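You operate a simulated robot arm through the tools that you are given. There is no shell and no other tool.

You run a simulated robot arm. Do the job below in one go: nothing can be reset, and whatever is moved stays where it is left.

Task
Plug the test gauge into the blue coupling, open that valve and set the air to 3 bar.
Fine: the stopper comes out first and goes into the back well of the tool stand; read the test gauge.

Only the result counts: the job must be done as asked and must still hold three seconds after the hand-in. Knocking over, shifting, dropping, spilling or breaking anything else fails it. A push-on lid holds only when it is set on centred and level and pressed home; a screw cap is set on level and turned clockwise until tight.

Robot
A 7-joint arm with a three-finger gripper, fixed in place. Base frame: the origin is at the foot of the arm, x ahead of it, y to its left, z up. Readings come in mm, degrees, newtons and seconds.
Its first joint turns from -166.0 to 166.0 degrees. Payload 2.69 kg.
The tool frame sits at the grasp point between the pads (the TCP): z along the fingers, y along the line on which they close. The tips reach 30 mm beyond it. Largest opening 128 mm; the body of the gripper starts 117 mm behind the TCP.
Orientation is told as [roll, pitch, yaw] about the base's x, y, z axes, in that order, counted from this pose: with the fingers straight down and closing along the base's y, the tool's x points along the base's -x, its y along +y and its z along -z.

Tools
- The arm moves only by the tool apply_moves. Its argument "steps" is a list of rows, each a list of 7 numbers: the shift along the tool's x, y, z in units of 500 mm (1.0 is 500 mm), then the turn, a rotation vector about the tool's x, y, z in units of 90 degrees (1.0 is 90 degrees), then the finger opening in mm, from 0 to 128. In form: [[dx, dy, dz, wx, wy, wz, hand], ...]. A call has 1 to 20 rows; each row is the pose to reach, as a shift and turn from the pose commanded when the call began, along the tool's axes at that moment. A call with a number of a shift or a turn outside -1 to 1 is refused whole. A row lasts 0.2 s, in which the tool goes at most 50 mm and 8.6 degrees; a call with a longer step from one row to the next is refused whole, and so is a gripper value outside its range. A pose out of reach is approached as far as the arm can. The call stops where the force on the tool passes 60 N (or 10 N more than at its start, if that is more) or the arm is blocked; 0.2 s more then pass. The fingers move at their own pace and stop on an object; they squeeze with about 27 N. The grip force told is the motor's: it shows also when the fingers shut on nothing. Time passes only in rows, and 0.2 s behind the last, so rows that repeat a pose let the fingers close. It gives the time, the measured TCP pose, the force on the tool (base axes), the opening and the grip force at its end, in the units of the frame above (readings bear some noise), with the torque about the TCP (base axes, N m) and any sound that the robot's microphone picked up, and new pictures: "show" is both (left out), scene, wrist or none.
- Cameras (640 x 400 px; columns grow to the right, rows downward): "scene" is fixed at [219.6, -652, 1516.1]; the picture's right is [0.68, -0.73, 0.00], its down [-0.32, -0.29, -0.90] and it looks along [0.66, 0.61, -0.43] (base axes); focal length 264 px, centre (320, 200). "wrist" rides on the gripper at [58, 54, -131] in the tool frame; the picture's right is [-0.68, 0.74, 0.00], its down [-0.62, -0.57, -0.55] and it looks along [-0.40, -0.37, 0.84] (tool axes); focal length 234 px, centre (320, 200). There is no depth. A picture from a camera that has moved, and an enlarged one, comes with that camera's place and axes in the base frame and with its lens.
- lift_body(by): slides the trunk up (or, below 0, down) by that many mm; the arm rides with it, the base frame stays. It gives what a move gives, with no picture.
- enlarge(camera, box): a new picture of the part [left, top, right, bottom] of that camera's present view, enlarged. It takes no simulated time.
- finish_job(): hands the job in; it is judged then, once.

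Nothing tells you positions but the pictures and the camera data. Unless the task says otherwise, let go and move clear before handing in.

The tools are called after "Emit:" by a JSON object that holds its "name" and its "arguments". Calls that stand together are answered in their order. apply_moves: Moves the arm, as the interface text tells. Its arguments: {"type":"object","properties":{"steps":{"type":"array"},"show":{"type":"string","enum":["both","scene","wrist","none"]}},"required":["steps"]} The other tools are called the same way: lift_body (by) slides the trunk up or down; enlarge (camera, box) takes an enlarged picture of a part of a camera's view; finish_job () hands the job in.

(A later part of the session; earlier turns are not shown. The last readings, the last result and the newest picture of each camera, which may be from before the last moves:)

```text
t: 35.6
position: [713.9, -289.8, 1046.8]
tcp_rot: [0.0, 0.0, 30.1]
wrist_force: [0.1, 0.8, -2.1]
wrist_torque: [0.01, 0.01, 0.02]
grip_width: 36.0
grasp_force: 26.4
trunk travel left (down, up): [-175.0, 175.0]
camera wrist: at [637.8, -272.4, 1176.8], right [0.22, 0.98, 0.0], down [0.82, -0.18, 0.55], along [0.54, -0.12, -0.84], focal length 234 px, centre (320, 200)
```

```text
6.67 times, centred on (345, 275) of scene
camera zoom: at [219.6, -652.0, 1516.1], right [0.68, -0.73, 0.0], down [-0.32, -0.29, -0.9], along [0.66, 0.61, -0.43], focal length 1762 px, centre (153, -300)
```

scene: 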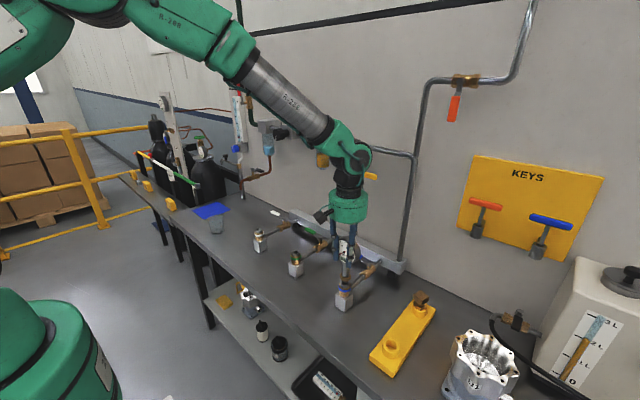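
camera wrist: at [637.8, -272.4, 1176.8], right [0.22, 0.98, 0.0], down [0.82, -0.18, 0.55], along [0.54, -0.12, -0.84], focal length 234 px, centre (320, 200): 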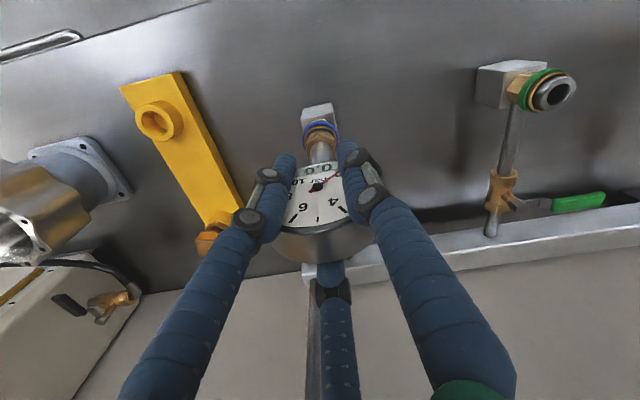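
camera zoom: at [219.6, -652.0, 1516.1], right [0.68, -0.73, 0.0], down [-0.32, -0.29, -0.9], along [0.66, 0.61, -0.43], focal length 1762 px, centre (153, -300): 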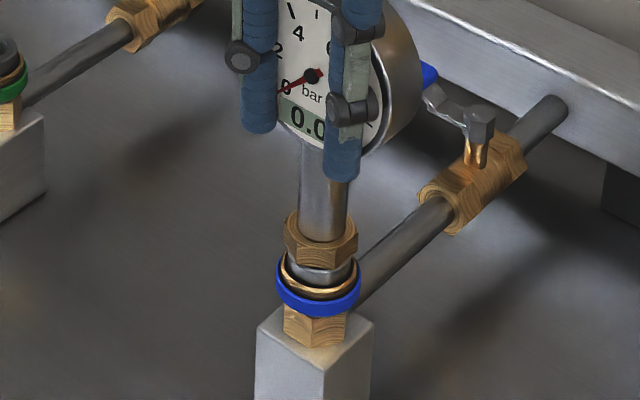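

The hex is almost on the coupling. I'll continue with finer steps.

Emit:
{"name": "apply_moves", "arguments": {"steps": [[0, 0, 0.003, 0, 0, 0, 20], [0, 0, 0.006, 0, 0, 0, 20], [0, 0, 0.009, 0, 0, 0, 20], [0, 0, 0.012, 0, 0, 0, 20]], "show": "wrist"}}

Emit:
{"name": "enlarge", "arguments": {"camera": "scene", "box": [325, 245, 365, 305]}}

```text
t: 36.6
position: [715.0, -289.7, 1042.5]
tcp_rot: [-0.2, 0.0, 30.0]
wrist_force: [-6.3, 0.2, 25.0]
wrist_torque: [-0.07, 0.06, 0.02]
grip_width: 36.3
grasp_force: 26.9
trunk travel left (down, up): [-175.0, 175.0]
camera wrist: at [637.4, -272.4, 1173.2], right [0.22, 0.98, 0.0], down [0.81, -0.18, 0.55], along [0.54, -0.12, -0.83], focal length 234 px, centre (320, 200)
```

wrist: 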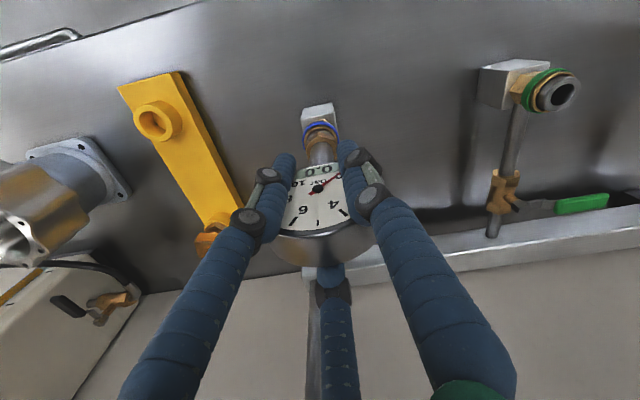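

```text
6.67 times, centred on (345, 275) of scene
camera zoom: at [219.6, -652.0, 1516.1], right [0.68, -0.73, 0.0], down [-0.32, -0.29, -0.9], along [0.66, 0.61, -0.43], focal length 1762 px, centre (153, -300)
```

zoom: 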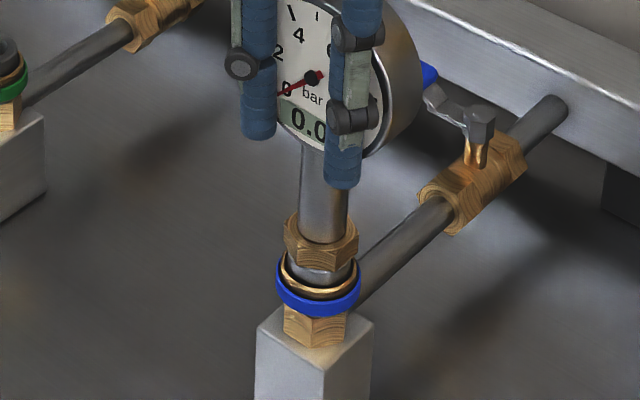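

Contact is at 25 N with a side load in -x, so I'm probably pressing slightly too far in +x. I'll raise 1 mm, shift 2 mm in -x and see whether the side load drops.

Emit:
{"name": "apply_moves", "arguments": {"steps": [[0, 0, -0.004, 0, 0, 0, 20], [0.0035, 0.002, -0.006, 0, 0, 0, 20], [0.0035, 0.002, -0.006, 0, 0, 0, 20]], "show": "none"}}

```text
t: 37.4
position: [713.2, -288.0, 1041.7]
tcp_rot: [0.0, 0.1, 30.0]
wrist_force: [0.4, 1.1, 2.6]
wrist_torque: [-0.01, -0.14, 0.02]
grip_width: 35.9
grasp_force: 27.4
trunk travel left (down, up): [-175.0, 175.0]
```

The side load is gone. I'll press down again.

Emit:
{"name": "apply_moves", "arguments": {"steps": [[0, 0, 0.004, 0, 0, 0, 20], [0, 0, 0.008, 0, 0, 0, 20], [0, 0, 0.012, 0, 0, 0, 20]]}}

Emit:
{"name": "enlarge", "arguments": {"camera": "scene", "box": [325, 245, 365, 305]}}

Emit:
{"name": "enlarge", "arguments": {"camera": "wrist", "box": [270, 80, 370, 180]}}

```text
t: 38.2
position: [713.1, -289.9, 1038.9]
tcp_rot: [-0.1, -0.1, 30.0]
wrist_force: [-3.2, 1.2, 22.0]
wrist_torque: [-0.01, -0.12, 0.06]
grip_width: 36.3
grasp_force: 27.0
trunk travel left (down, up): [-175.0, 175.0]
camera wrist: at [635.4, -272.6, 1169.7], right [0.22, 0.98, 0.0], down [0.81, -0.18, 0.55], along [0.54, -0.12, -0.83], focal length 234 px, centre (320, 200)
```

scene: 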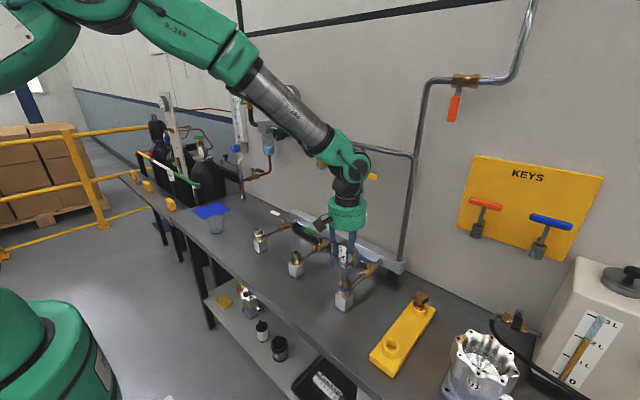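
wrist: 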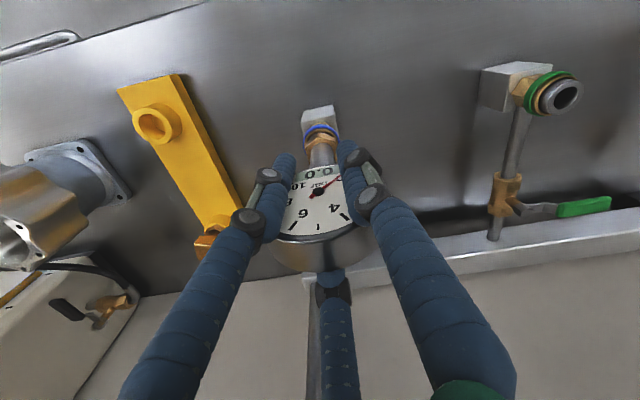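

```text
6.67 times, centred on (345, 275) of scene
camera zoom: at [219.6, -652.0, 1516.1], right [0.68, -0.73, 0.0], down [-0.32, -0.29, -0.9], along [0.66, 0.61, -0.43], focal length 1762 px, centre (153, -300)
```

zoom: 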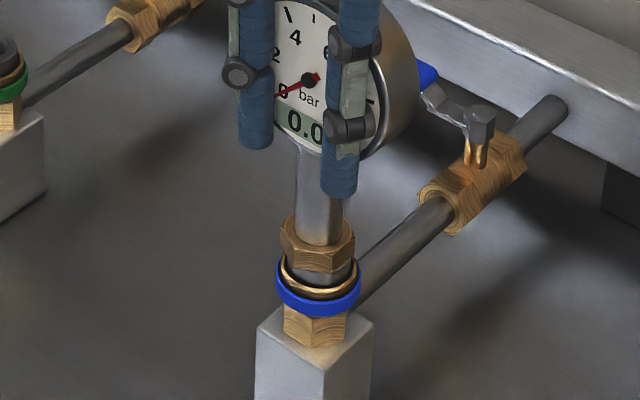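

```text
4.00 times, centred on (320, 130) of wrist
camera zoom: at [635.4, -272.6, 1169.7], right [0.22, 0.98, 0.0], down [0.81, -0.18, 0.55], along [0.54, -0.12, -0.83], focal length 937 px, centre (320, 480)
```

zoom: 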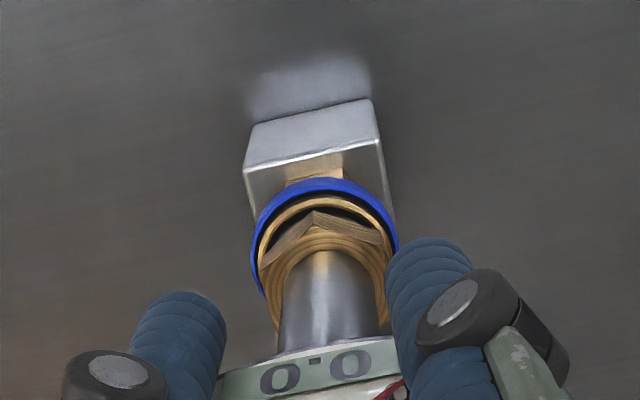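

The hex has come down onto the coupling and the fingers are starting to slide on the disc. I'll unload, re-centre 1 mm in +x and press once more.

Emit:
{"name": "apply_moves", "arguments": {"steps": [[0, 0, -0.004, 0, 0, 0, 20], [-0.002, -0.0012, -0.004, 0, 0, 0, 20], [-0.002, -0.0012, 0, 0, 0, 0, 20], [-0.002, -0.0012, 0.004, 0, 0, 0, 20], [-0.002, -0.0012, 0.004, 0, 0, 0, 20]]}}

Emit:
{"name": "enlarge", "arguments": {"camera": "scene", "box": [325, 245, 365, 305]}}

```text
t: 39.4
position: [714.8, -289.5, 1036.5]
tcp_rot: [0.0, 0.1, 30.0]
wrist_force: [-6.6, -1.2, 21.3]
wrist_torque: [-0.05, 0.09, 0.04]
grip_width: 36.0
grasp_force: 27.6
trunk travel left (down, up): [-175.0, 175.0]
camera wrist: at [636.1, -272.4, 1166.7], right [0.22, 0.98, 0.0], down [0.82, -0.18, 0.55], along [0.54, -0.12, -0.84], focal length 234 px, centre (320, 200)
```

scene: 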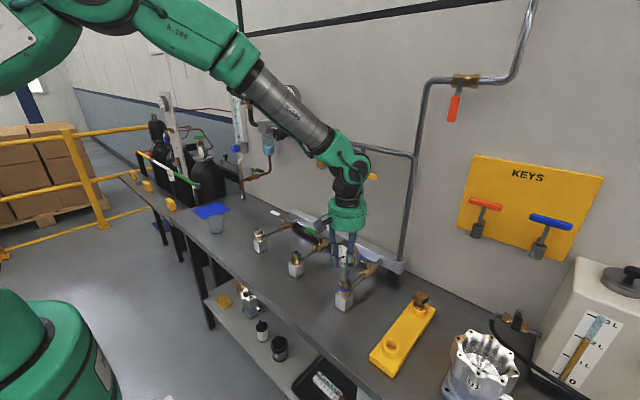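
wrist: 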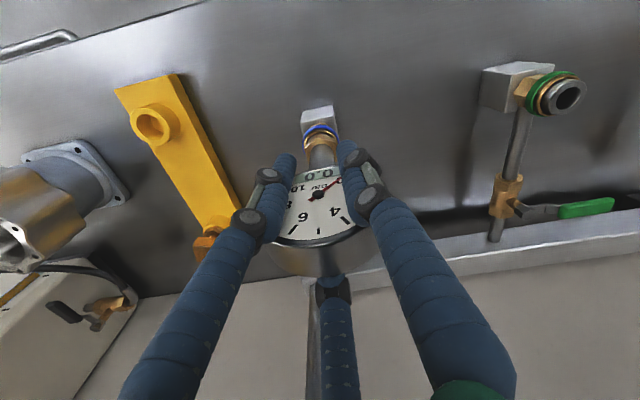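

```text
6.67 times, centred on (345, 275) of scene
camera zoom: at [219.6, -652.0, 1516.1], right [0.68, -0.73, 0.0], down [-0.32, -0.29, -0.9], along [0.66, 0.61, -0.43], focal length 1762 px, centre (153, -300)
```

zoom: 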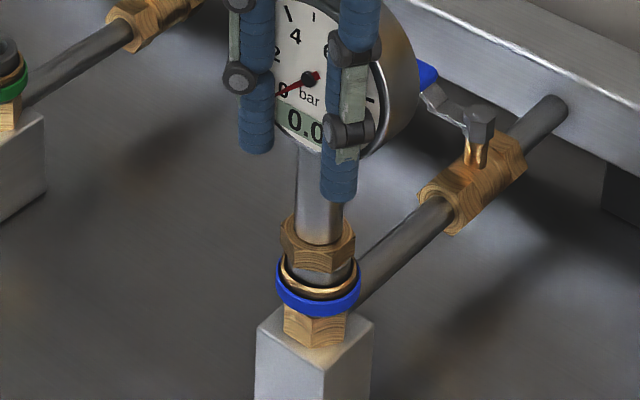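

The gauge stays put when I push sideways, so the coupling is holding it. I'll take off the side load, open the hand, rise and then press from above.

Emit:
{"name": "apply_moves", "arguments": {"steps": [[0.0025, 0.0015, -0.004, 0, 0, 0, 20], [0.0025, 0.0015, -0.006, 0, 0, 0, 20], [0.0025, 0.0015, -0.006, 0, 0, 0, 40], [0.0025, 0.0015, -0.006, 0, 0, 0, 60], [0.0025, 0.0015, -0.006, 0, 0, 0, 90], [0.0025, 0.0015, -0.006, 0, 0, 0, 90]]}}

Emit:
{"name": "enlarge", "arguments": {"camera": "scene", "box": [325, 225, 375, 305]}}

Emit:
{"name": "enlarge", "arguments": {"camera": "wrist", "box": [250, 80, 390, 280]}}

```text
t: 40.8
position: [712.6, -290.1, 1038.1]
tcp_rot: [0.1, 0.2, 30.0]
wrist_force: [0.2, -0.1, -0.5]
wrist_torque: [0.01, -0.02, 0.0]
grip_width: 90.2
grasp_force: 0.1
trunk travel left (down, up): [-175.0, 175.0]
camera wrist: at [635.8, -272.6, 1169.0], right [0.22, 0.98, 0.0], down [0.82, -0.18, 0.55], along [0.54, -0.12, -0.84], focal length 234 px, centre (320, 200)
```

scene: 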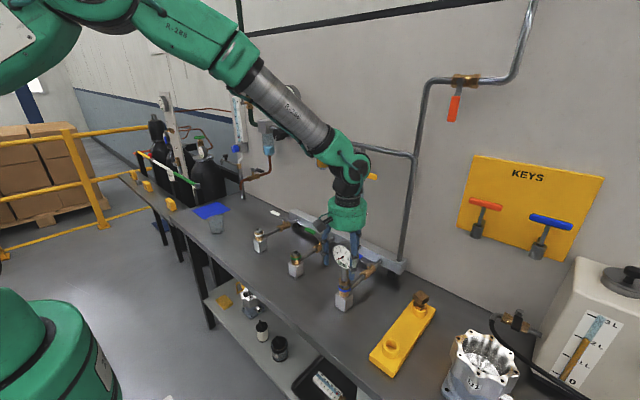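
wrist: 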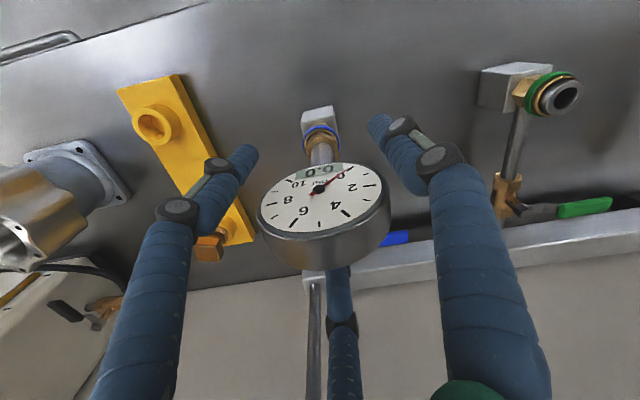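

```text
5.00 times, centred on (350, 265) of scene
camera zoom: at [219.6, -652.0, 1516.1], right [0.68, -0.73, 0.0], down [-0.32, -0.29, -0.9], along [0.66, 0.61, -0.43], focal length 1321 px, centre (170, -125)
```

zoom: 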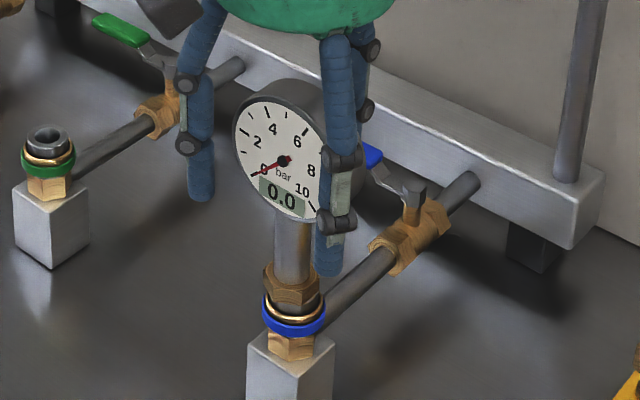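

```text
2.00 times, centred on (320, 180) of wrist
camera zoom: at [635.8, -272.6, 1169.0], right [0.22, 0.98, 0.0], down [0.82, -0.18, 0.55], along [0.54, -0.12, -0.84], focal length 468 px, centre (320, 240)
```

zoom: 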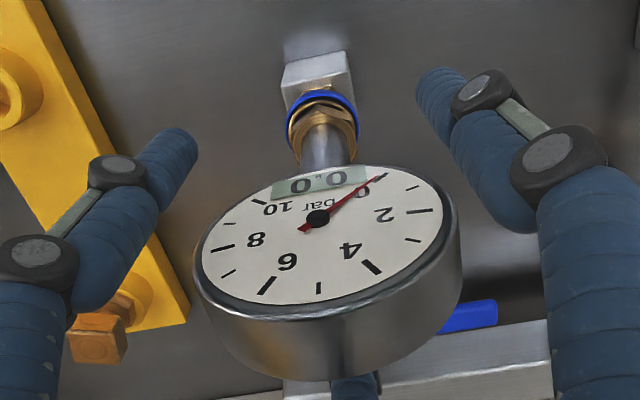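

The gauge stands in the coupling. I'll rise above it, close the fingers and press straight down on top of the disc to be sure it's home.

Emit:
{"name": "apply_moves", "arguments": {"steps": [[0, 0, -0.06, 0, 0, 0, 92], [0, 0, -0.13, 0, 0, 0, 92], [0, 0, -0.2, 0, 0, 0, 92], [0, 0, -0.23, 0, 0, 0, 60], [-0.0113, -0.0065, -0.23, 0, 0, 0, 20], [-0.0113, -0.0065, -0.23, 0, 0, 0, 0], [-0.0113, -0.0065, -0.22, 0, 0, 0, 0], [-0.0113, -0.0065, -0.2, 0, 0, 0, 0], [-0.0113, -0.0065, -0.18, 0, 0, 0, 0], [-0.0113, -0.0065, -0.17, 0, 0, 0, 0]]}}

Emit:
{"name": "enlarge", "arguments": {"camera": "scene", "box": [325, 205, 375, 305]}}

Emit:
{"name": "enlarge", "arguments": {"camera": "wrist", "box": [250, 80, 390, 280]}}

```text
t: 43.0
position: [719.4, -290.0, 1122.7]
tcp_rot: [-0.1, 0.1, 30.0]
wrist_force: [0.3, 0.2, -0.3]
wrist_torque: [0.0, 0.02, 0.0]
grip_width: 2.2
grasp_force: 27.7
trunk travel left (down, up): [-175.0, 175.0]
camera wrist: at [641.9, -272.4, 1253.8], right [0.22, 0.98, 0.0], down [0.82, -0.18, 0.55], along [0.54, -0.12, -0.84], focal length 234 px, centre (320, 200)
```

scene: 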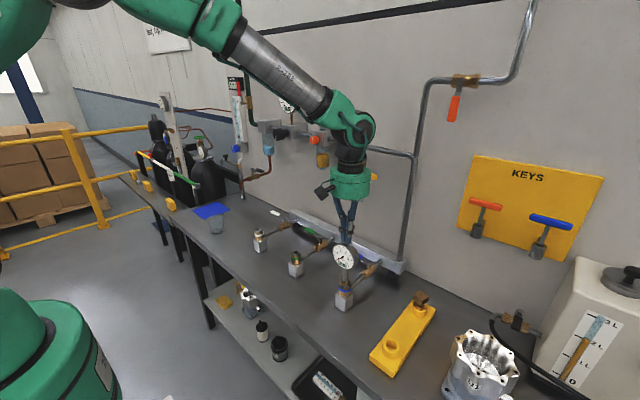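
wrist: 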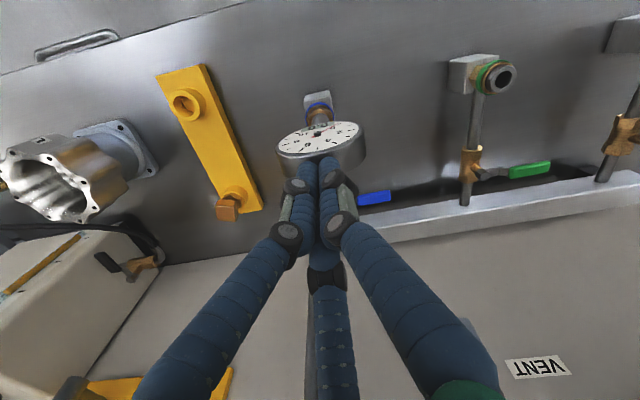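

```text
4.00 times, centred on (350, 255) of scene
camera zoom: at [219.6, -652.0, 1516.1], right [0.68, -0.73, 0.0], down [-0.32, -0.29, -0.9], along [0.66, 0.61, -0.43], focal length 1057 px, centre (200, -20)
```

zoom: 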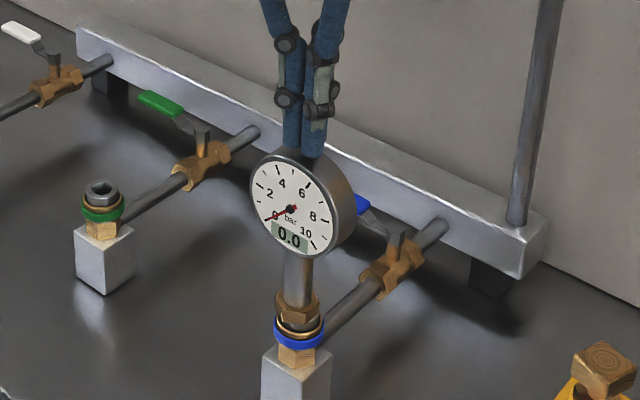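

```text
2.00 times, centred on (320, 180) of wrist
camera zoom: at [641.9, -272.4, 1253.8], right [0.22, 0.98, 0.0], down [0.82, -0.18, 0.55], along [0.54, -0.12, -0.84], focal length 468 px, centre (320, 240)
```

zoom: 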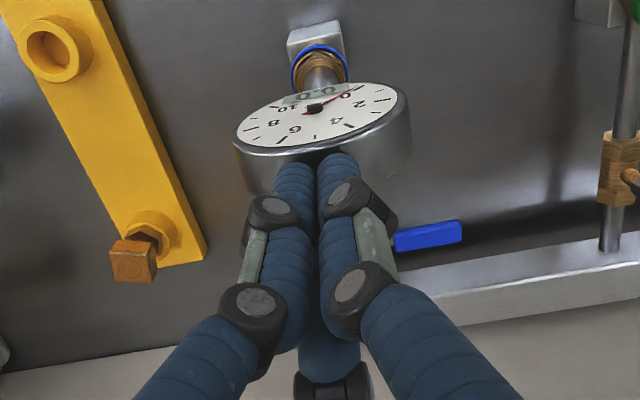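

The closed fingers are just above the top of the disc. I'll press down now in small steps.

Emit:
{"name": "apply_moves", "arguments": {"steps": [[0, 0, 0.006, 0, 0, 0, 0], [0, 0, 0.012, 0, 0, 0, 0], [0, 0, 0.017, 0, 0, 0, 0], [0, 0, 0.021, 0, 0, 0, 0], [0, 0, 0.025, 0, 0, 0, 0], [0, 0, 0.029, 0, 0, 0, 0]]}}

Emit:
{"name": "enlarge", "arguments": {"camera": "scene", "box": [325, 205, 375, 305]}}

```text
t: 44.4
position: [719.3, -289.1, 1115.7]
tcp_rot: [-0.4, -0.3, 30.0]
wrist_force: [-4.2, 1.7, 56.4]
wrist_torque: [0.09, 0.09, 0.04]
grip_width: 6.1
grasp_force: 27.2
trunk travel left (down, up): [-175.0, 175.0]
camera wrist: at [641.3, -272.1, 1245.6], right [0.22, 0.98, 0.0], down [0.81, -0.18, 0.56], along [0.54, -0.12, -0.83], focal length 234 px, centre (320, 200)
```

scene: 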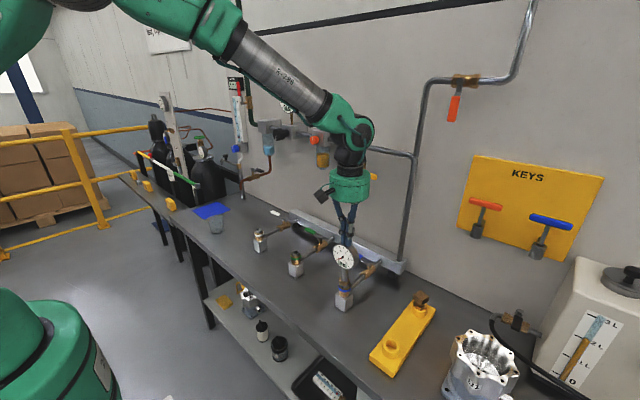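
wrist: 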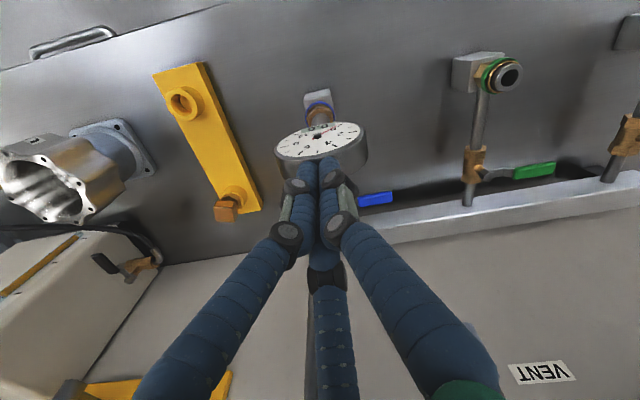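

```text
4.00 times, centred on (350, 255) of scene
camera zoom: at [219.6, -652.0, 1516.1], right [0.68, -0.73, 0.0], down [-0.32, -0.29, -0.9], along [0.66, 0.61, -0.43], focal length 1057 px, centre (200, -20)
```

zoom: 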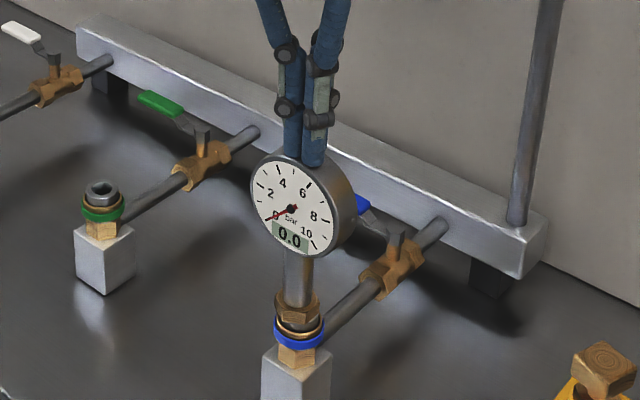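

I pressed with 56 N and the gauge did not move further. I'll back off and look closely at the joint.

Emit:
{"name": "apply_moves", "arguments": {"steps": [[0, 0, -0.03, 0, 0, 0, 0], [0, 0, -0.1, 0, 0, 0, 0], [0.06, 0.03, -0.1, 0, 0, 0, 40], [0.12, 0.06, -0.1, 0, 0, 0, 60], [0.12, 0.06, -0.1, 0, 0, 0, 60]]}}

Emit:
{"name": "enlarge", "arguments": {"camera": "scene", "box": [330, 265, 360, 305]}}

Emit:
{"name": "enlarge", "arguments": {"camera": "wrist", "box": [270, 100, 450, 250]}}

Emit:
{"name": "enlarge", "arguments": {"camera": "scene", "box": [325, 225, 405, 305]}}

```text
t: 45.6
position: [651.4, -291.7, 1158.1]
tcp_rot: [0.0, 0.0, 30.1]
wrist_force: [-0.2, -0.9, -0.3]
wrist_torque: [0.03, -0.04, 0.02]
grip_width: 60.3
grasp_force: 0.0
trunk travel left (down, up): [-175.0, 175.0]
camera wrist: at [574.0, -275.1, 1289.6], right [0.22, 0.98, 0.0], down [0.82, -0.18, 0.55], along [0.54, -0.12, -0.84], focal length 234 px, centre (320, 200)
```

scene: 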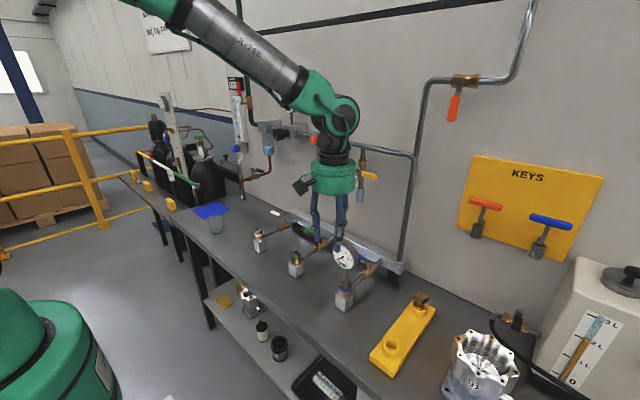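
wrist: 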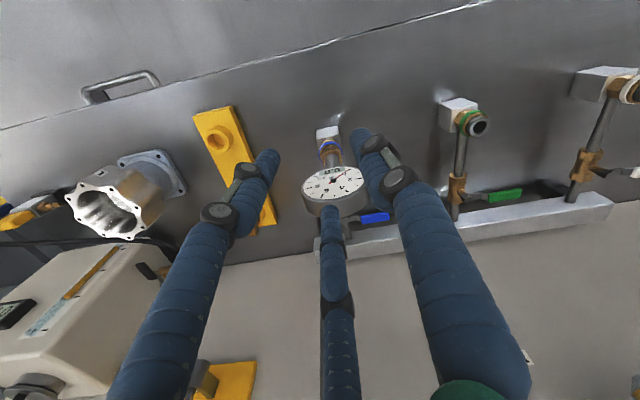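

```text
10.00 times, centred on (345, 285) of scene
camera zoom: at [219.6, -652.0, 1516.1], right [0.68, -0.73, 0.0], down [-0.32, -0.29, -0.9], along [0.66, 0.61, -0.43], focal length 2643 px, centre (70, -650)
```

zoom: 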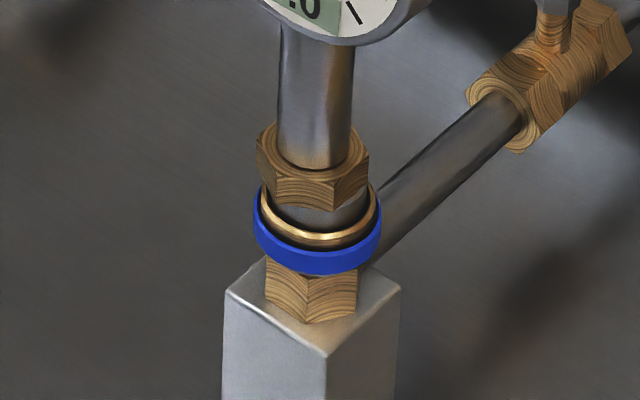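

```text
2.67 times, centred on (360, 175) of wrist
camera zoom: at [574.0, -275.1, 1289.6], right [0.22, 0.98, 0.0], down [0.82, -0.18, 0.55], along [0.54, -0.12, -0.84], focal length 624 px, centre (213, 267)
```

zoom: 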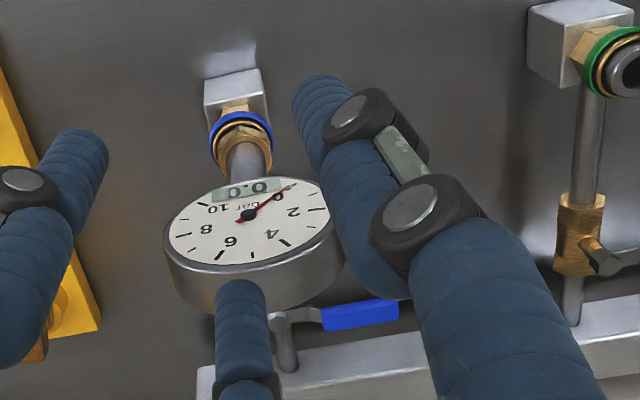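

```text
5.00 times, centred on (365, 265) of scene
camera zoom: at [219.6, -652.0, 1516.1], right [0.68, -0.73, 0.0], down [-0.32, -0.29, -0.9], along [0.66, 0.61, -0.43], focal length 1321 px, centre (95, -125)
```

zoom: 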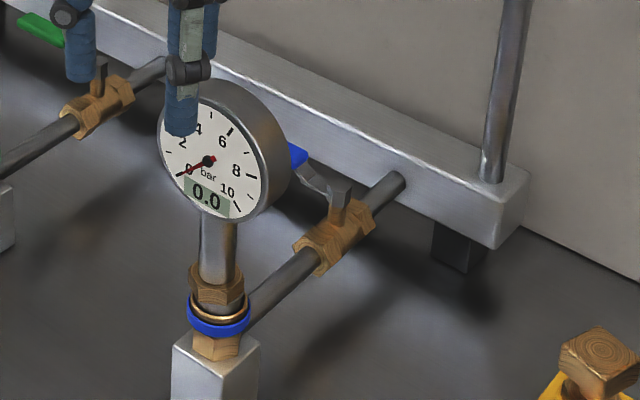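

The hex stands about 4 mm proud of the rim and roughly 2 mm off centre, so the gauge is not home yet. I'll grip it again and centre it by feeling for the bore walls.

Emit:
{"name": "apply_moves", "arguments": {"steps": [[-0.05, -0.025, 0, 0, 0, 0, 92], [-0.108, -0.053, 0, 0, 0, 0, 92], [-0.108, -0.053, 0.06, 0, 0, 0, 92], [-0.108, -0.053, 0.12, 0, 0, 0, 92], [-0.108, -0.053, 0.18, 0, 0, 0, 92], [-0.108, -0.053, 0.225, 0, 0, 0, 92], [-0.108, -0.053, 0.225, 0, 0, 0, 70], [-0.108, -0.053, 0.225, 0, 0, 0, 50], [-0.108, -0.053, 0.225, 0, 0, 0, 36], [-0.108, -0.053, 0.225, 0, 0, 0, 20], [-0.108, -0.053, 0.225, 0, 0, 0, 20]]}}

Emit:
{"name": "enlarge", "arguments": {"camera": "wrist", "box": [270, 80, 370, 180]}}

Emit:
{"name": "enlarge", "arguments": {"camera": "scene", "box": [330, 265, 360, 305]}}

```text
t: 48.0
position: [711.8, -289.3, 1046.0]
tcp_rot: [0.0, 0.0, 30.0]
wrist_force: [0.1, 0.0, 0.1]
wrist_torque: [0.0, -0.02, 0.0]
grip_width: 36.2
grasp_force: 26.6
trunk travel left (down, up): [-175.0, 175.0]
camera wrist: at [635.1, -272.0, 1176.8], right [0.22, 0.98, 0.0], down [0.82, -0.18, 0.55], along [0.54, -0.12, -0.84], focal length 234 px, centre (320, 200)
```

scene: 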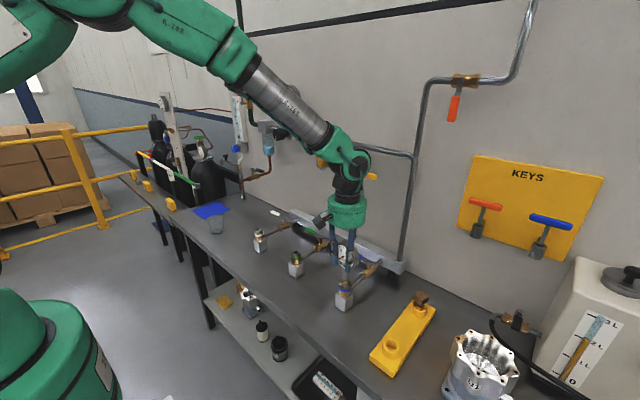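
wrist: 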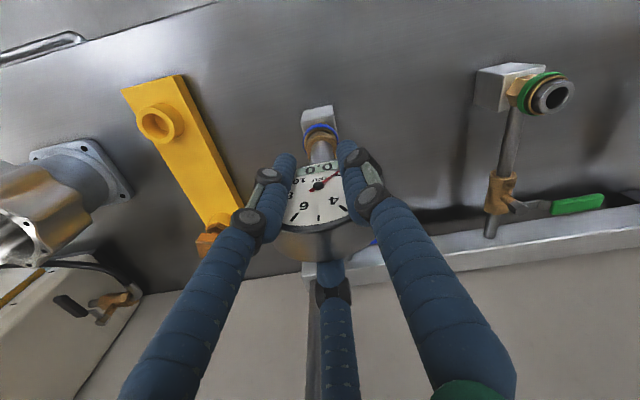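

```text
4.00 times, centred on (320, 130) of wrist
camera zoom: at [635.1, -272.0, 1176.8], right [0.22, 0.98, 0.0], down [0.82, -0.18, 0.55], along [0.54, -0.12, -0.84], focal length 937 px, centre (320, 480)
```

zoom: 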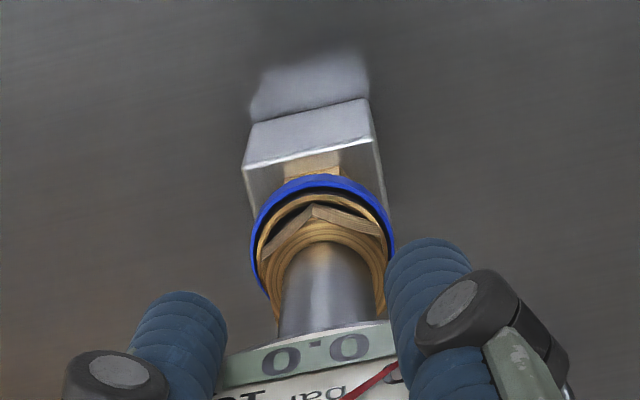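

```text
10.00 times, centred on (345, 285) of scene
camera zoom: at [219.6, -652.0, 1516.1], right [0.68, -0.73, 0.0], down [-0.32, -0.29, -0.9], along [0.66, 0.61, -0.43], focal length 2643 px, centre (70, -650)
```

zoom: 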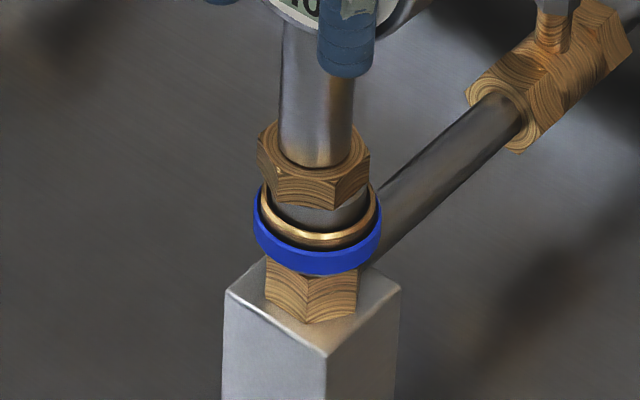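

The grip is on with no load. I'll lift 2 mm and probe sideways to find the bore walls.

Emit:
{"name": "apply_moves", "arguments": {"steps": [[0, 0, -0.004, 0, 0, 0, 20], [-0.0017, -0.001, -0.004, 0, 0, 0, 20], [-0.0035, -0.002, -0.004, 0, 0, 0, 20], [-0.0035, -0.002, -0.004, 0, 0, 0, 20]], "show": "none"}}

Emit:
{"name": "enlarge", "arguments": {"camera": "scene", "box": [330, 265, 360, 305]}}

```text
t: 49.0
position: [714.6, -288.8, 1048.1]
tcp_rot: [0.1, -0.1, 30.0]
wrist_force: [-0.3, 1.0, -1.3]
wrist_torque: [0.01, 0.02, -0.01]
grip_width: 36.3
grasp_force: 26.7
trunk travel left (down, up): [-175.0, 175.0]
```

```text
10.00 times, centred on (345, 285) of scene
camera zoom: at [219.6, -652.0, 1516.1], right [0.68, -0.73, 0.0], down [-0.32, -0.29, -0.9], along [0.66, 0.61, -0.43], focal length 2643 px, centre (70, -650)
```

zoom: 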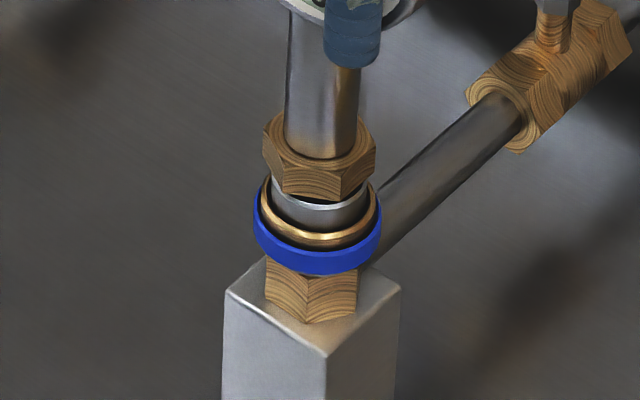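

No side force here, and the scene shows the hex centred over the rings. I'll lower gently and see where contact starts.

Emit:
{"name": "apply_moves", "arguments": {"steps": [[0, 0, 0.002, 0, 0, 0, 20], [0, 0, 0.004, 0, 0, 0, 20], [0, 0, 0.006, 0, 0, 0, 20], [0, 0, 0.006, 0, 0, 0, 20]], "show": "none"}}

Emit:
{"name": "enlarge", "arguments": {"camera": "scene", "box": [330, 265, 360, 305]}}

Emit:
{"name": "enlarge", "arguments": {"camera": "wrist", "box": [270, 80, 370, 180]}}

```text
t: 50.0
position: [714.7, -288.7, 1045.0]
tcp_rot: [0.0, 0.0, 30.0]
wrist_force: [-2.0, 1.2, 6.6]
wrist_torque: [0.16, -0.01, 0.03]
grip_width: 36.0
grasp_force: 26.9
trunk travel left (down, up): [-175.0, 175.0]
```

```text
10.00 times, centred on (345, 285) of scene
camera zoom: at [219.6, -652.0, 1516.1], right [0.68, -0.73, 0.0], down [-0.32, -0.29, -0.9], along [0.66, 0.61, -0.43], focal length 2643 px, centre (70, -650)
```

zoom: 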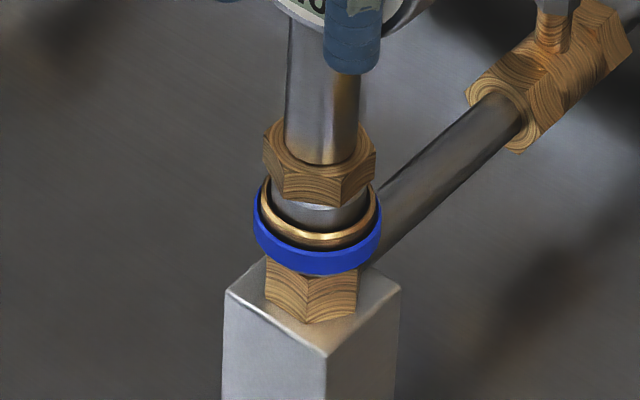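

```text
4.00 times, centred on (320, 130) of wrist
camera zoom: at [637.2, -272.3, 1176.6], right [0.22, 0.98, 0.0], down [0.82, -0.18, 0.55], along [0.54, -0.12, -0.84], focal length 937 px, centre (320, 480)
```

zoom: 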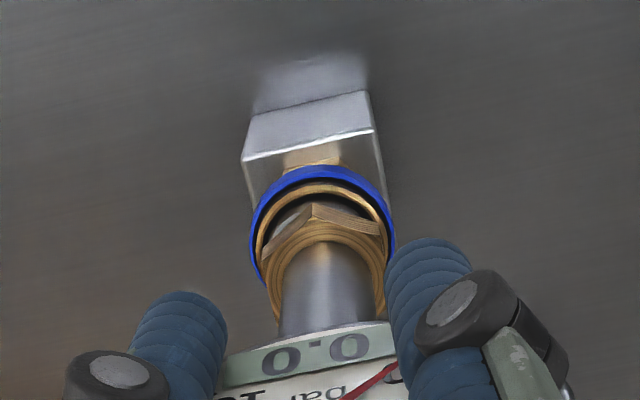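

The contact height is the same wherever the gauge sits sideways, so the hex is resting on the rim, which is home. I'll centre it between the two estimates, press down and release.

Emit:
{"name": "apply_moves", "arguments": {"steps": [[0, 0, -0.004, 0, 0, 0, 20], [0.0025, -0.0004, -0.004, 0, 0, 0, 20], [0.0025, -0.0004, 0, 0, 0, 0, 20], [0.0025, -0.0004, 0.003, 0, 0, 0, 20], [0.0025, -0.0004, 0.006, 0, 0, 0, 20], [0.0025, -0.0004, 0.006, 0, 0, 0, 20]], "show": "none"}}

Emit:
{"name": "enlarge", "arguments": {"camera": "scene", "box": [330, 265, 360, 305]}}

Emit:
{"name": "enlarge", "arguments": {"camera": "wrist", "box": [270, 80, 370, 180]}}

```text
t: 51.4
position: [714.1, -289.1, 1045.4]
tcp_rot: [-0.2, -0.1, 29.9]
wrist_force: [-4.4, -0.6, 24.8]
wrist_torque: [-0.03, -0.05, 0.03]
grip_width: 36.4
grasp_force: 27.4
trunk travel left (down, up): [-175.0, 175.0]
```

```text
10.00 times, centred on (345, 285) of scene
camera zoom: at [219.6, -652.0, 1516.1], right [0.68, -0.73, 0.0], down [-0.32, -0.29, -0.9], along [0.66, 0.61, -0.43], focal length 2643 px, centre (70, -650)
```

zoom: 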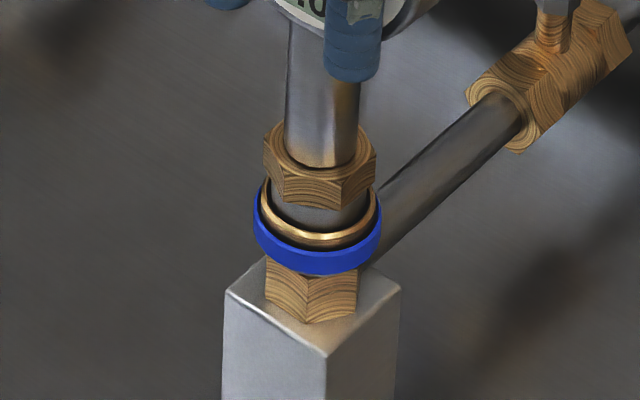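

```text
4.00 times, centred on (320, 130) of wrist
camera zoom: at [635.8, -273.0, 1174.9], right [0.22, 0.98, 0.0], down [0.81, -0.18, 0.55], along [0.54, -0.12, -0.83], focal length 937 px, centre (320, 480)
```

zoom: 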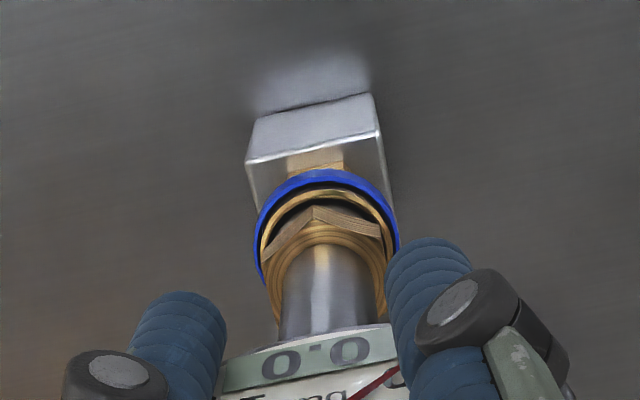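

The hex is centred over the rings and the rim is covered. I'll release and press from the top once more.

Emit:
{"name": "apply_moves", "arguments": {"steps": [[0, 0, -0.006, 0, 0, 0, 20], [0, 0, -0.006, 0, 0, 0, 40], [0, 0, -0.006, 0, 0, 0, 70], [0, 0, -0.006, 0, 0, 0, 92], [0, 0, -0.06, 0, 0, 0, 92], [0, 0, -0.13, 0, 0, 0, 92], [0, 0, -0.2, 0, 0, 0, 92], [0, 0, -0.22, 0, 0, 0, 60], [-0.0113, -0.0065, -0.22, 0, 0, 0, 20], [-0.0113, -0.0065, -0.22, 0, 0, 0, 0], [-0.0113, -0.0065, -0.2, 0, 0, 0, 0], [-0.0113, -0.0065, -0.17, 0, 0, 0, 0], [-0.0113, -0.0065, -0.15, 0, 0, 0, 0], [-0.0113, -0.0065, -0.14, 0, 0, 0, 0]], "show": "none"}}

Emit:
{"name": "enlarge", "arguments": {"camera": "scene", "box": [325, 205, 375, 305]}}

Emit:
{"name": "enlarge", "arguments": {"camera": "wrist", "box": [250, 80, 390, 280]}}

```text
t: 54.4
position: [720.1, -289.3, 1115.3]
tcp_rot: [-0.2, -0.2, 30.0]
wrist_force: [-2.3, 1.7, 23.5]
wrist_torque: [0.03, 0.03, -0.03]
grip_width: 6.0
grasp_force: 27.2
trunk travel left (down, up): [-175.0, 175.0]
```

```text
4.00 times, centred on (350, 255) of scene
camera zoom: at [219.6, -652.0, 1516.1], right [0.68, -0.73, 0.0], down [-0.32, -0.29, -0.9], along [0.66, 0.61, -0.43], focal length 1057 px, centre (200, -20)
```

zoom: 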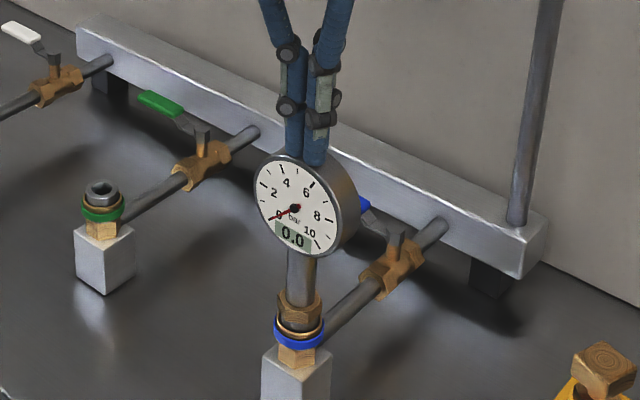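

```text
2.00 times, centred on (320, 180) of wrist
camera zoom: at [642.8, -273.1, 1246.3], right [0.22, 0.98, 0.0], down [0.81, -0.18, 0.55], along [0.54, -0.12, -0.83], focal length 468 px, centre (320, 240)
```

zoom: 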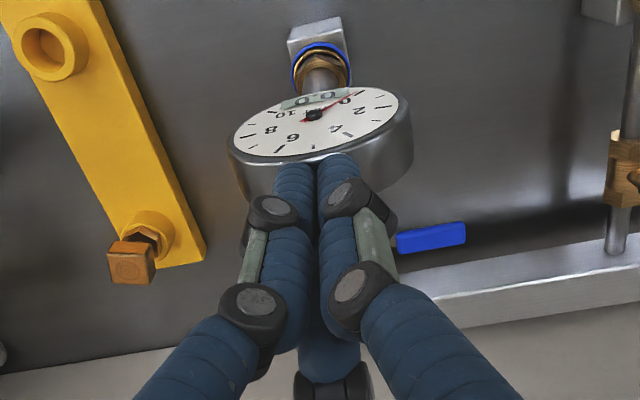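

Contact is at 23 N. I'll press a bit more.

Emit:
{"name": "apply_moves", "arguments": {"steps": [[0, 0, 0.003, 0, 0, 0, 0], [0, 0, 0.006, 0, 0, 0, 0], [0, 0, 0.008, 0, 0, 0, 0], [0, 0, 0.008, 0, 0, 0, 0]], "show": "none"}}

Emit:
{"name": "enlarge", "arguments": {"camera": "scene", "box": [330, 265, 360, 305]}}

```text
t: 55.2
position: [723.2, -290.4, 1116.1]
tcp_rot: [-0.6, -0.4, 29.9]
wrist_force: [-1.8, 1.0, 17.8]
wrist_torque: [-0.02, 0.01, -0.05]
grip_width: 5.9
grasp_force: 26.8
trunk travel left (down, up): [-175.0, 175.0]
stopped in row 3: the force on the tool passed its limit at 62 N (the readings are from after the stop); the commanded pose is now the measured one
```

```text
10.00 times, centred on (345, 285) of scene
camera zoom: at [219.6, -652.0, 1516.1], right [0.68, -0.73, 0.0], down [-0.32, -0.29, -0.9], along [0.66, 0.61, -0.43], focal length 2643 px, centre (70, -650)
```

zoom: 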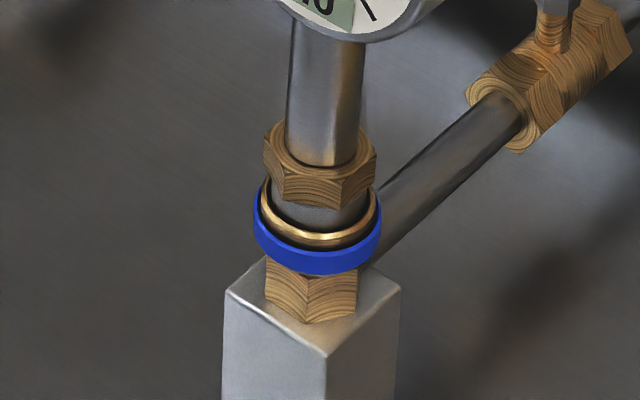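

The gauge takes 60 N without moving, so it's home. Next I'll rise, turn the hand back to yaw 0 and look at the blue valve lever.

Emit:
{"name": "apply_moves", "arguments": {"steps": [[0, 0, -0.04, 0, 0, 0, 0], [0, 0, -0.1, 0, 0, 0, 0], [0, 0, -0.15, 0, 0, 0.06, 0], [0.06, 0.05, -0.15, 0, 0, 0.14, 0], [0.1, 0.1, -0.15, 0, 0, 0.22, 0], [0.1, 0.16, -0.15, 0, 0, 0.3, 0], [0.1, 0.16, -0.15, 0, 0, 0.333, 0], [0.1, 0.16, -0.15, 0, 0, 0.333, 0]]}}

Emit:
{"name": "enlarge", "arguments": {"camera": "wrist", "box": [240, 40, 440, 200]}}

Emit:
{"name": "enlarge", "arguments": {"camera": "scene", "box": [330, 225, 410, 305]}}

```text
t: 57.0
position: [639.2, -246.3, 1188.1]
tcp_rot: [-0.2, -0.4, 0.0]
wrist_force: [0.0, -0.8, 0.3]
wrist_torque: [0.04, 0.03, -0.01]
grip_width: 2.2
grasp_force: 26.7
trunk travel left (down, up): [-175.0, 175.0]
camera wrist: at [579.6, -192.7, 1317.8], right [0.68, 0.74, 0.0], down [0.61, -0.56, 0.55], along [0.41, -0.37, -0.83], focal length 234 px, centre (320, 200)
```

scene: 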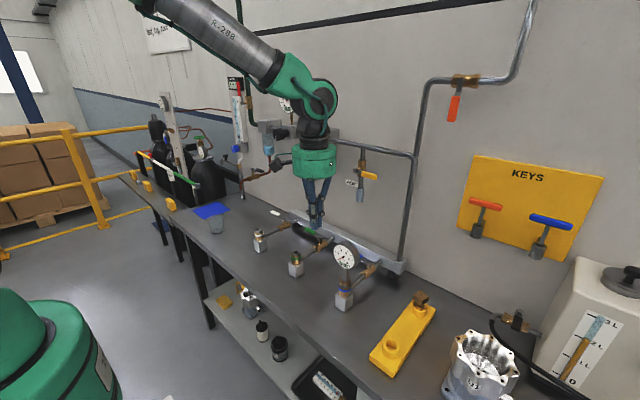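
wrist: 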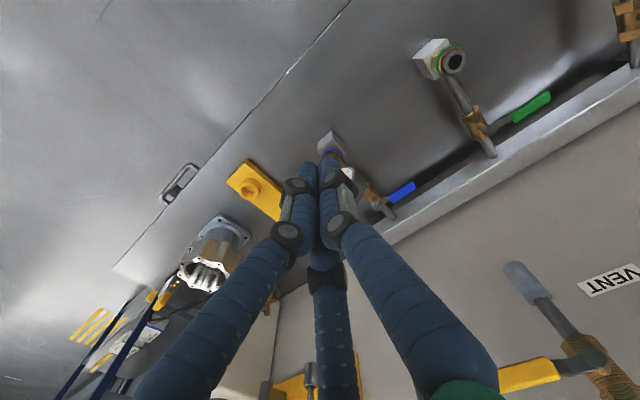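

```text
2.50 times, centred on (340, 120) of wrist
camera zoom: at [579.6, -192.7, 1317.8], right [0.68, 0.74, 0.0], down [0.61, -0.56, 0.55], along [0.41, -0.37, -0.83], focal length 585 px, centre (270, 400)
```

zoom: 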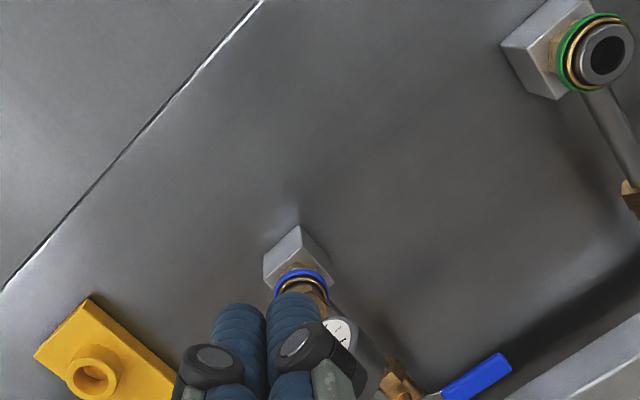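

```text
5.00 times, centred on (370, 265) of scene
camera zoom: at [219.6, -652.0, 1516.1], right [0.68, -0.73, 0.0], down [-0.32, -0.29, -0.9], along [0.66, 0.61, -0.43], focal length 1321 px, centre (70, -125)
```

zoom: 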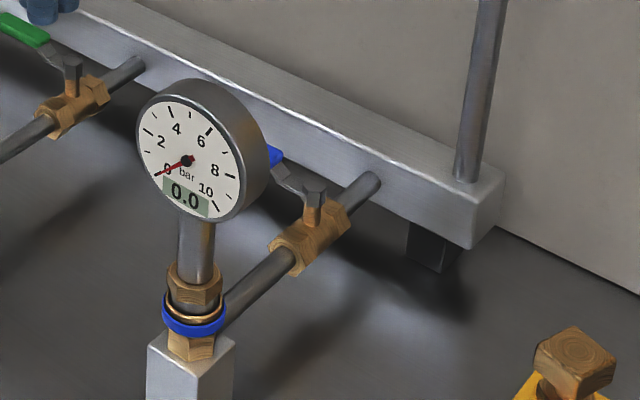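

The blue lever pivots at about (851, -288, 941) and its handle points along +y, across the pipe, so it's closed. I'll move beside it for a clear view.

Emit:
{"name": "apply_moves", "arguments": {"steps": [[-0.06, 0.06, 0.0, 0, 0, 0, 0], [-0.13, 0.11, 0.0, 0, 0, 0, 0], [-0.2, 0.15, 0.02, 0, 0, 0, 0], [-0.27, 0.162, 0.06, 0, 0, 0, 0], [-0.34, 0.162, 0.1, 0, 0, 0, 0], [-0.382, 0.162, 0.156, 0, 0, 0, 0], [-0.382, 0.162, 0.156, 0, 0, 0, 0]]}}

Emit:
{"name": "enlarge", "arguments": {"camera": "wrist", "box": [200, 100, 360, 240]}}

Emit:
{"name": "enlarge", "arguments": {"camera": "scene", "box": [330, 205, 410, 285]}}

```text
t: 58.6
position: [830.6, -165.2, 1110.0]
tcp_rot: [-0.1, -0.3, 0.0]
wrist_force: [0.9, -0.2, -1.7]
wrist_torque: [0.03, 0.02, 0.02]
grip_width: 2.2
grasp_force: 26.6
trunk travel left (down, up): [-175.0, 175.0]
camera wrist: at [772.4, -112.2, 1240.3], right [0.68, 0.74, 0.0], down [0.61, -0.56, 0.55], along [0.41, -0.37, -0.83], focal length 234 px, centre (320, 200)
```

scene: 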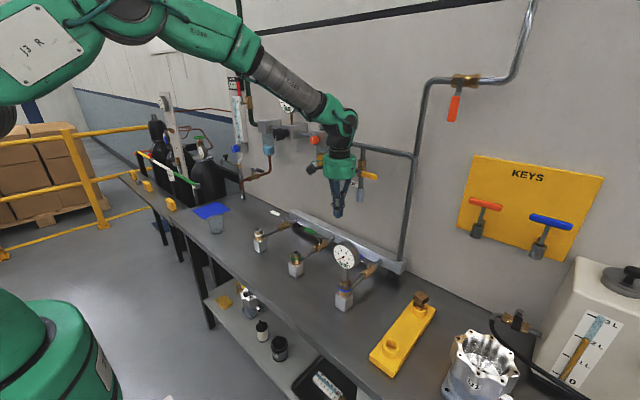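
wrist: 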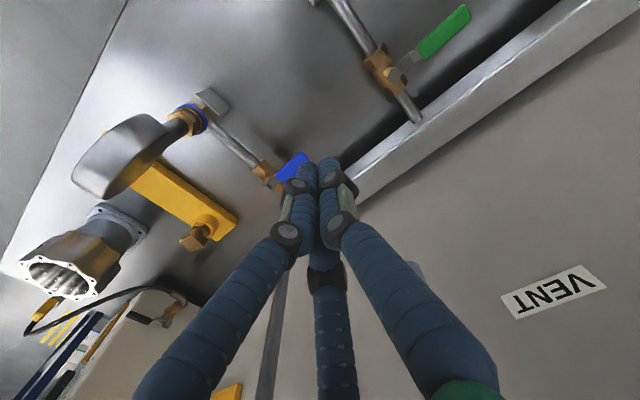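

```text
2.86 times, centred on (280, 170) of wrist
camera zoom: at [772.4, -112.2, 1240.3], right [0.68, 0.74, 0.0], down [0.61, -0.56, 0.55], along [0.41, -0.37, -0.83], focal length 669 px, centre (434, 286)
```

zoom: 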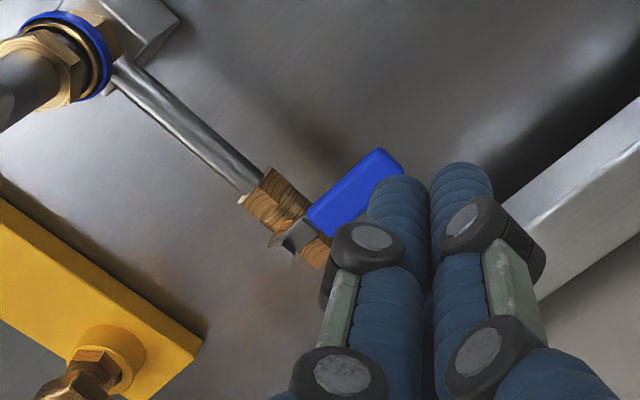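

```text
5.00 times, centred on (370, 245) of scene
camera zoom: at [219.6, -652.0, 1516.1], right [0.68, -0.73, 0.0], down [-0.32, -0.29, -0.9], along [0.66, 0.61, -0.43], focal length 1321 px, centre (70, -25)
```

zoom: 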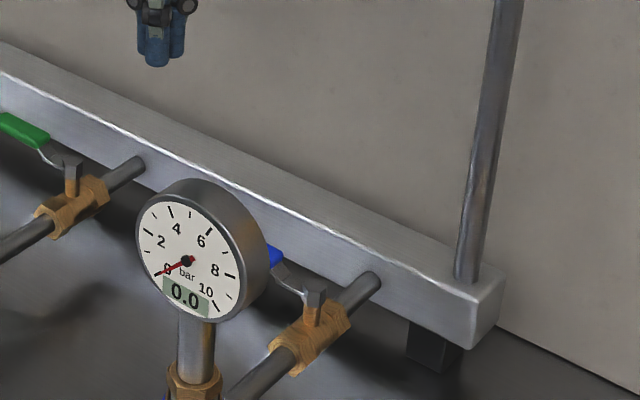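

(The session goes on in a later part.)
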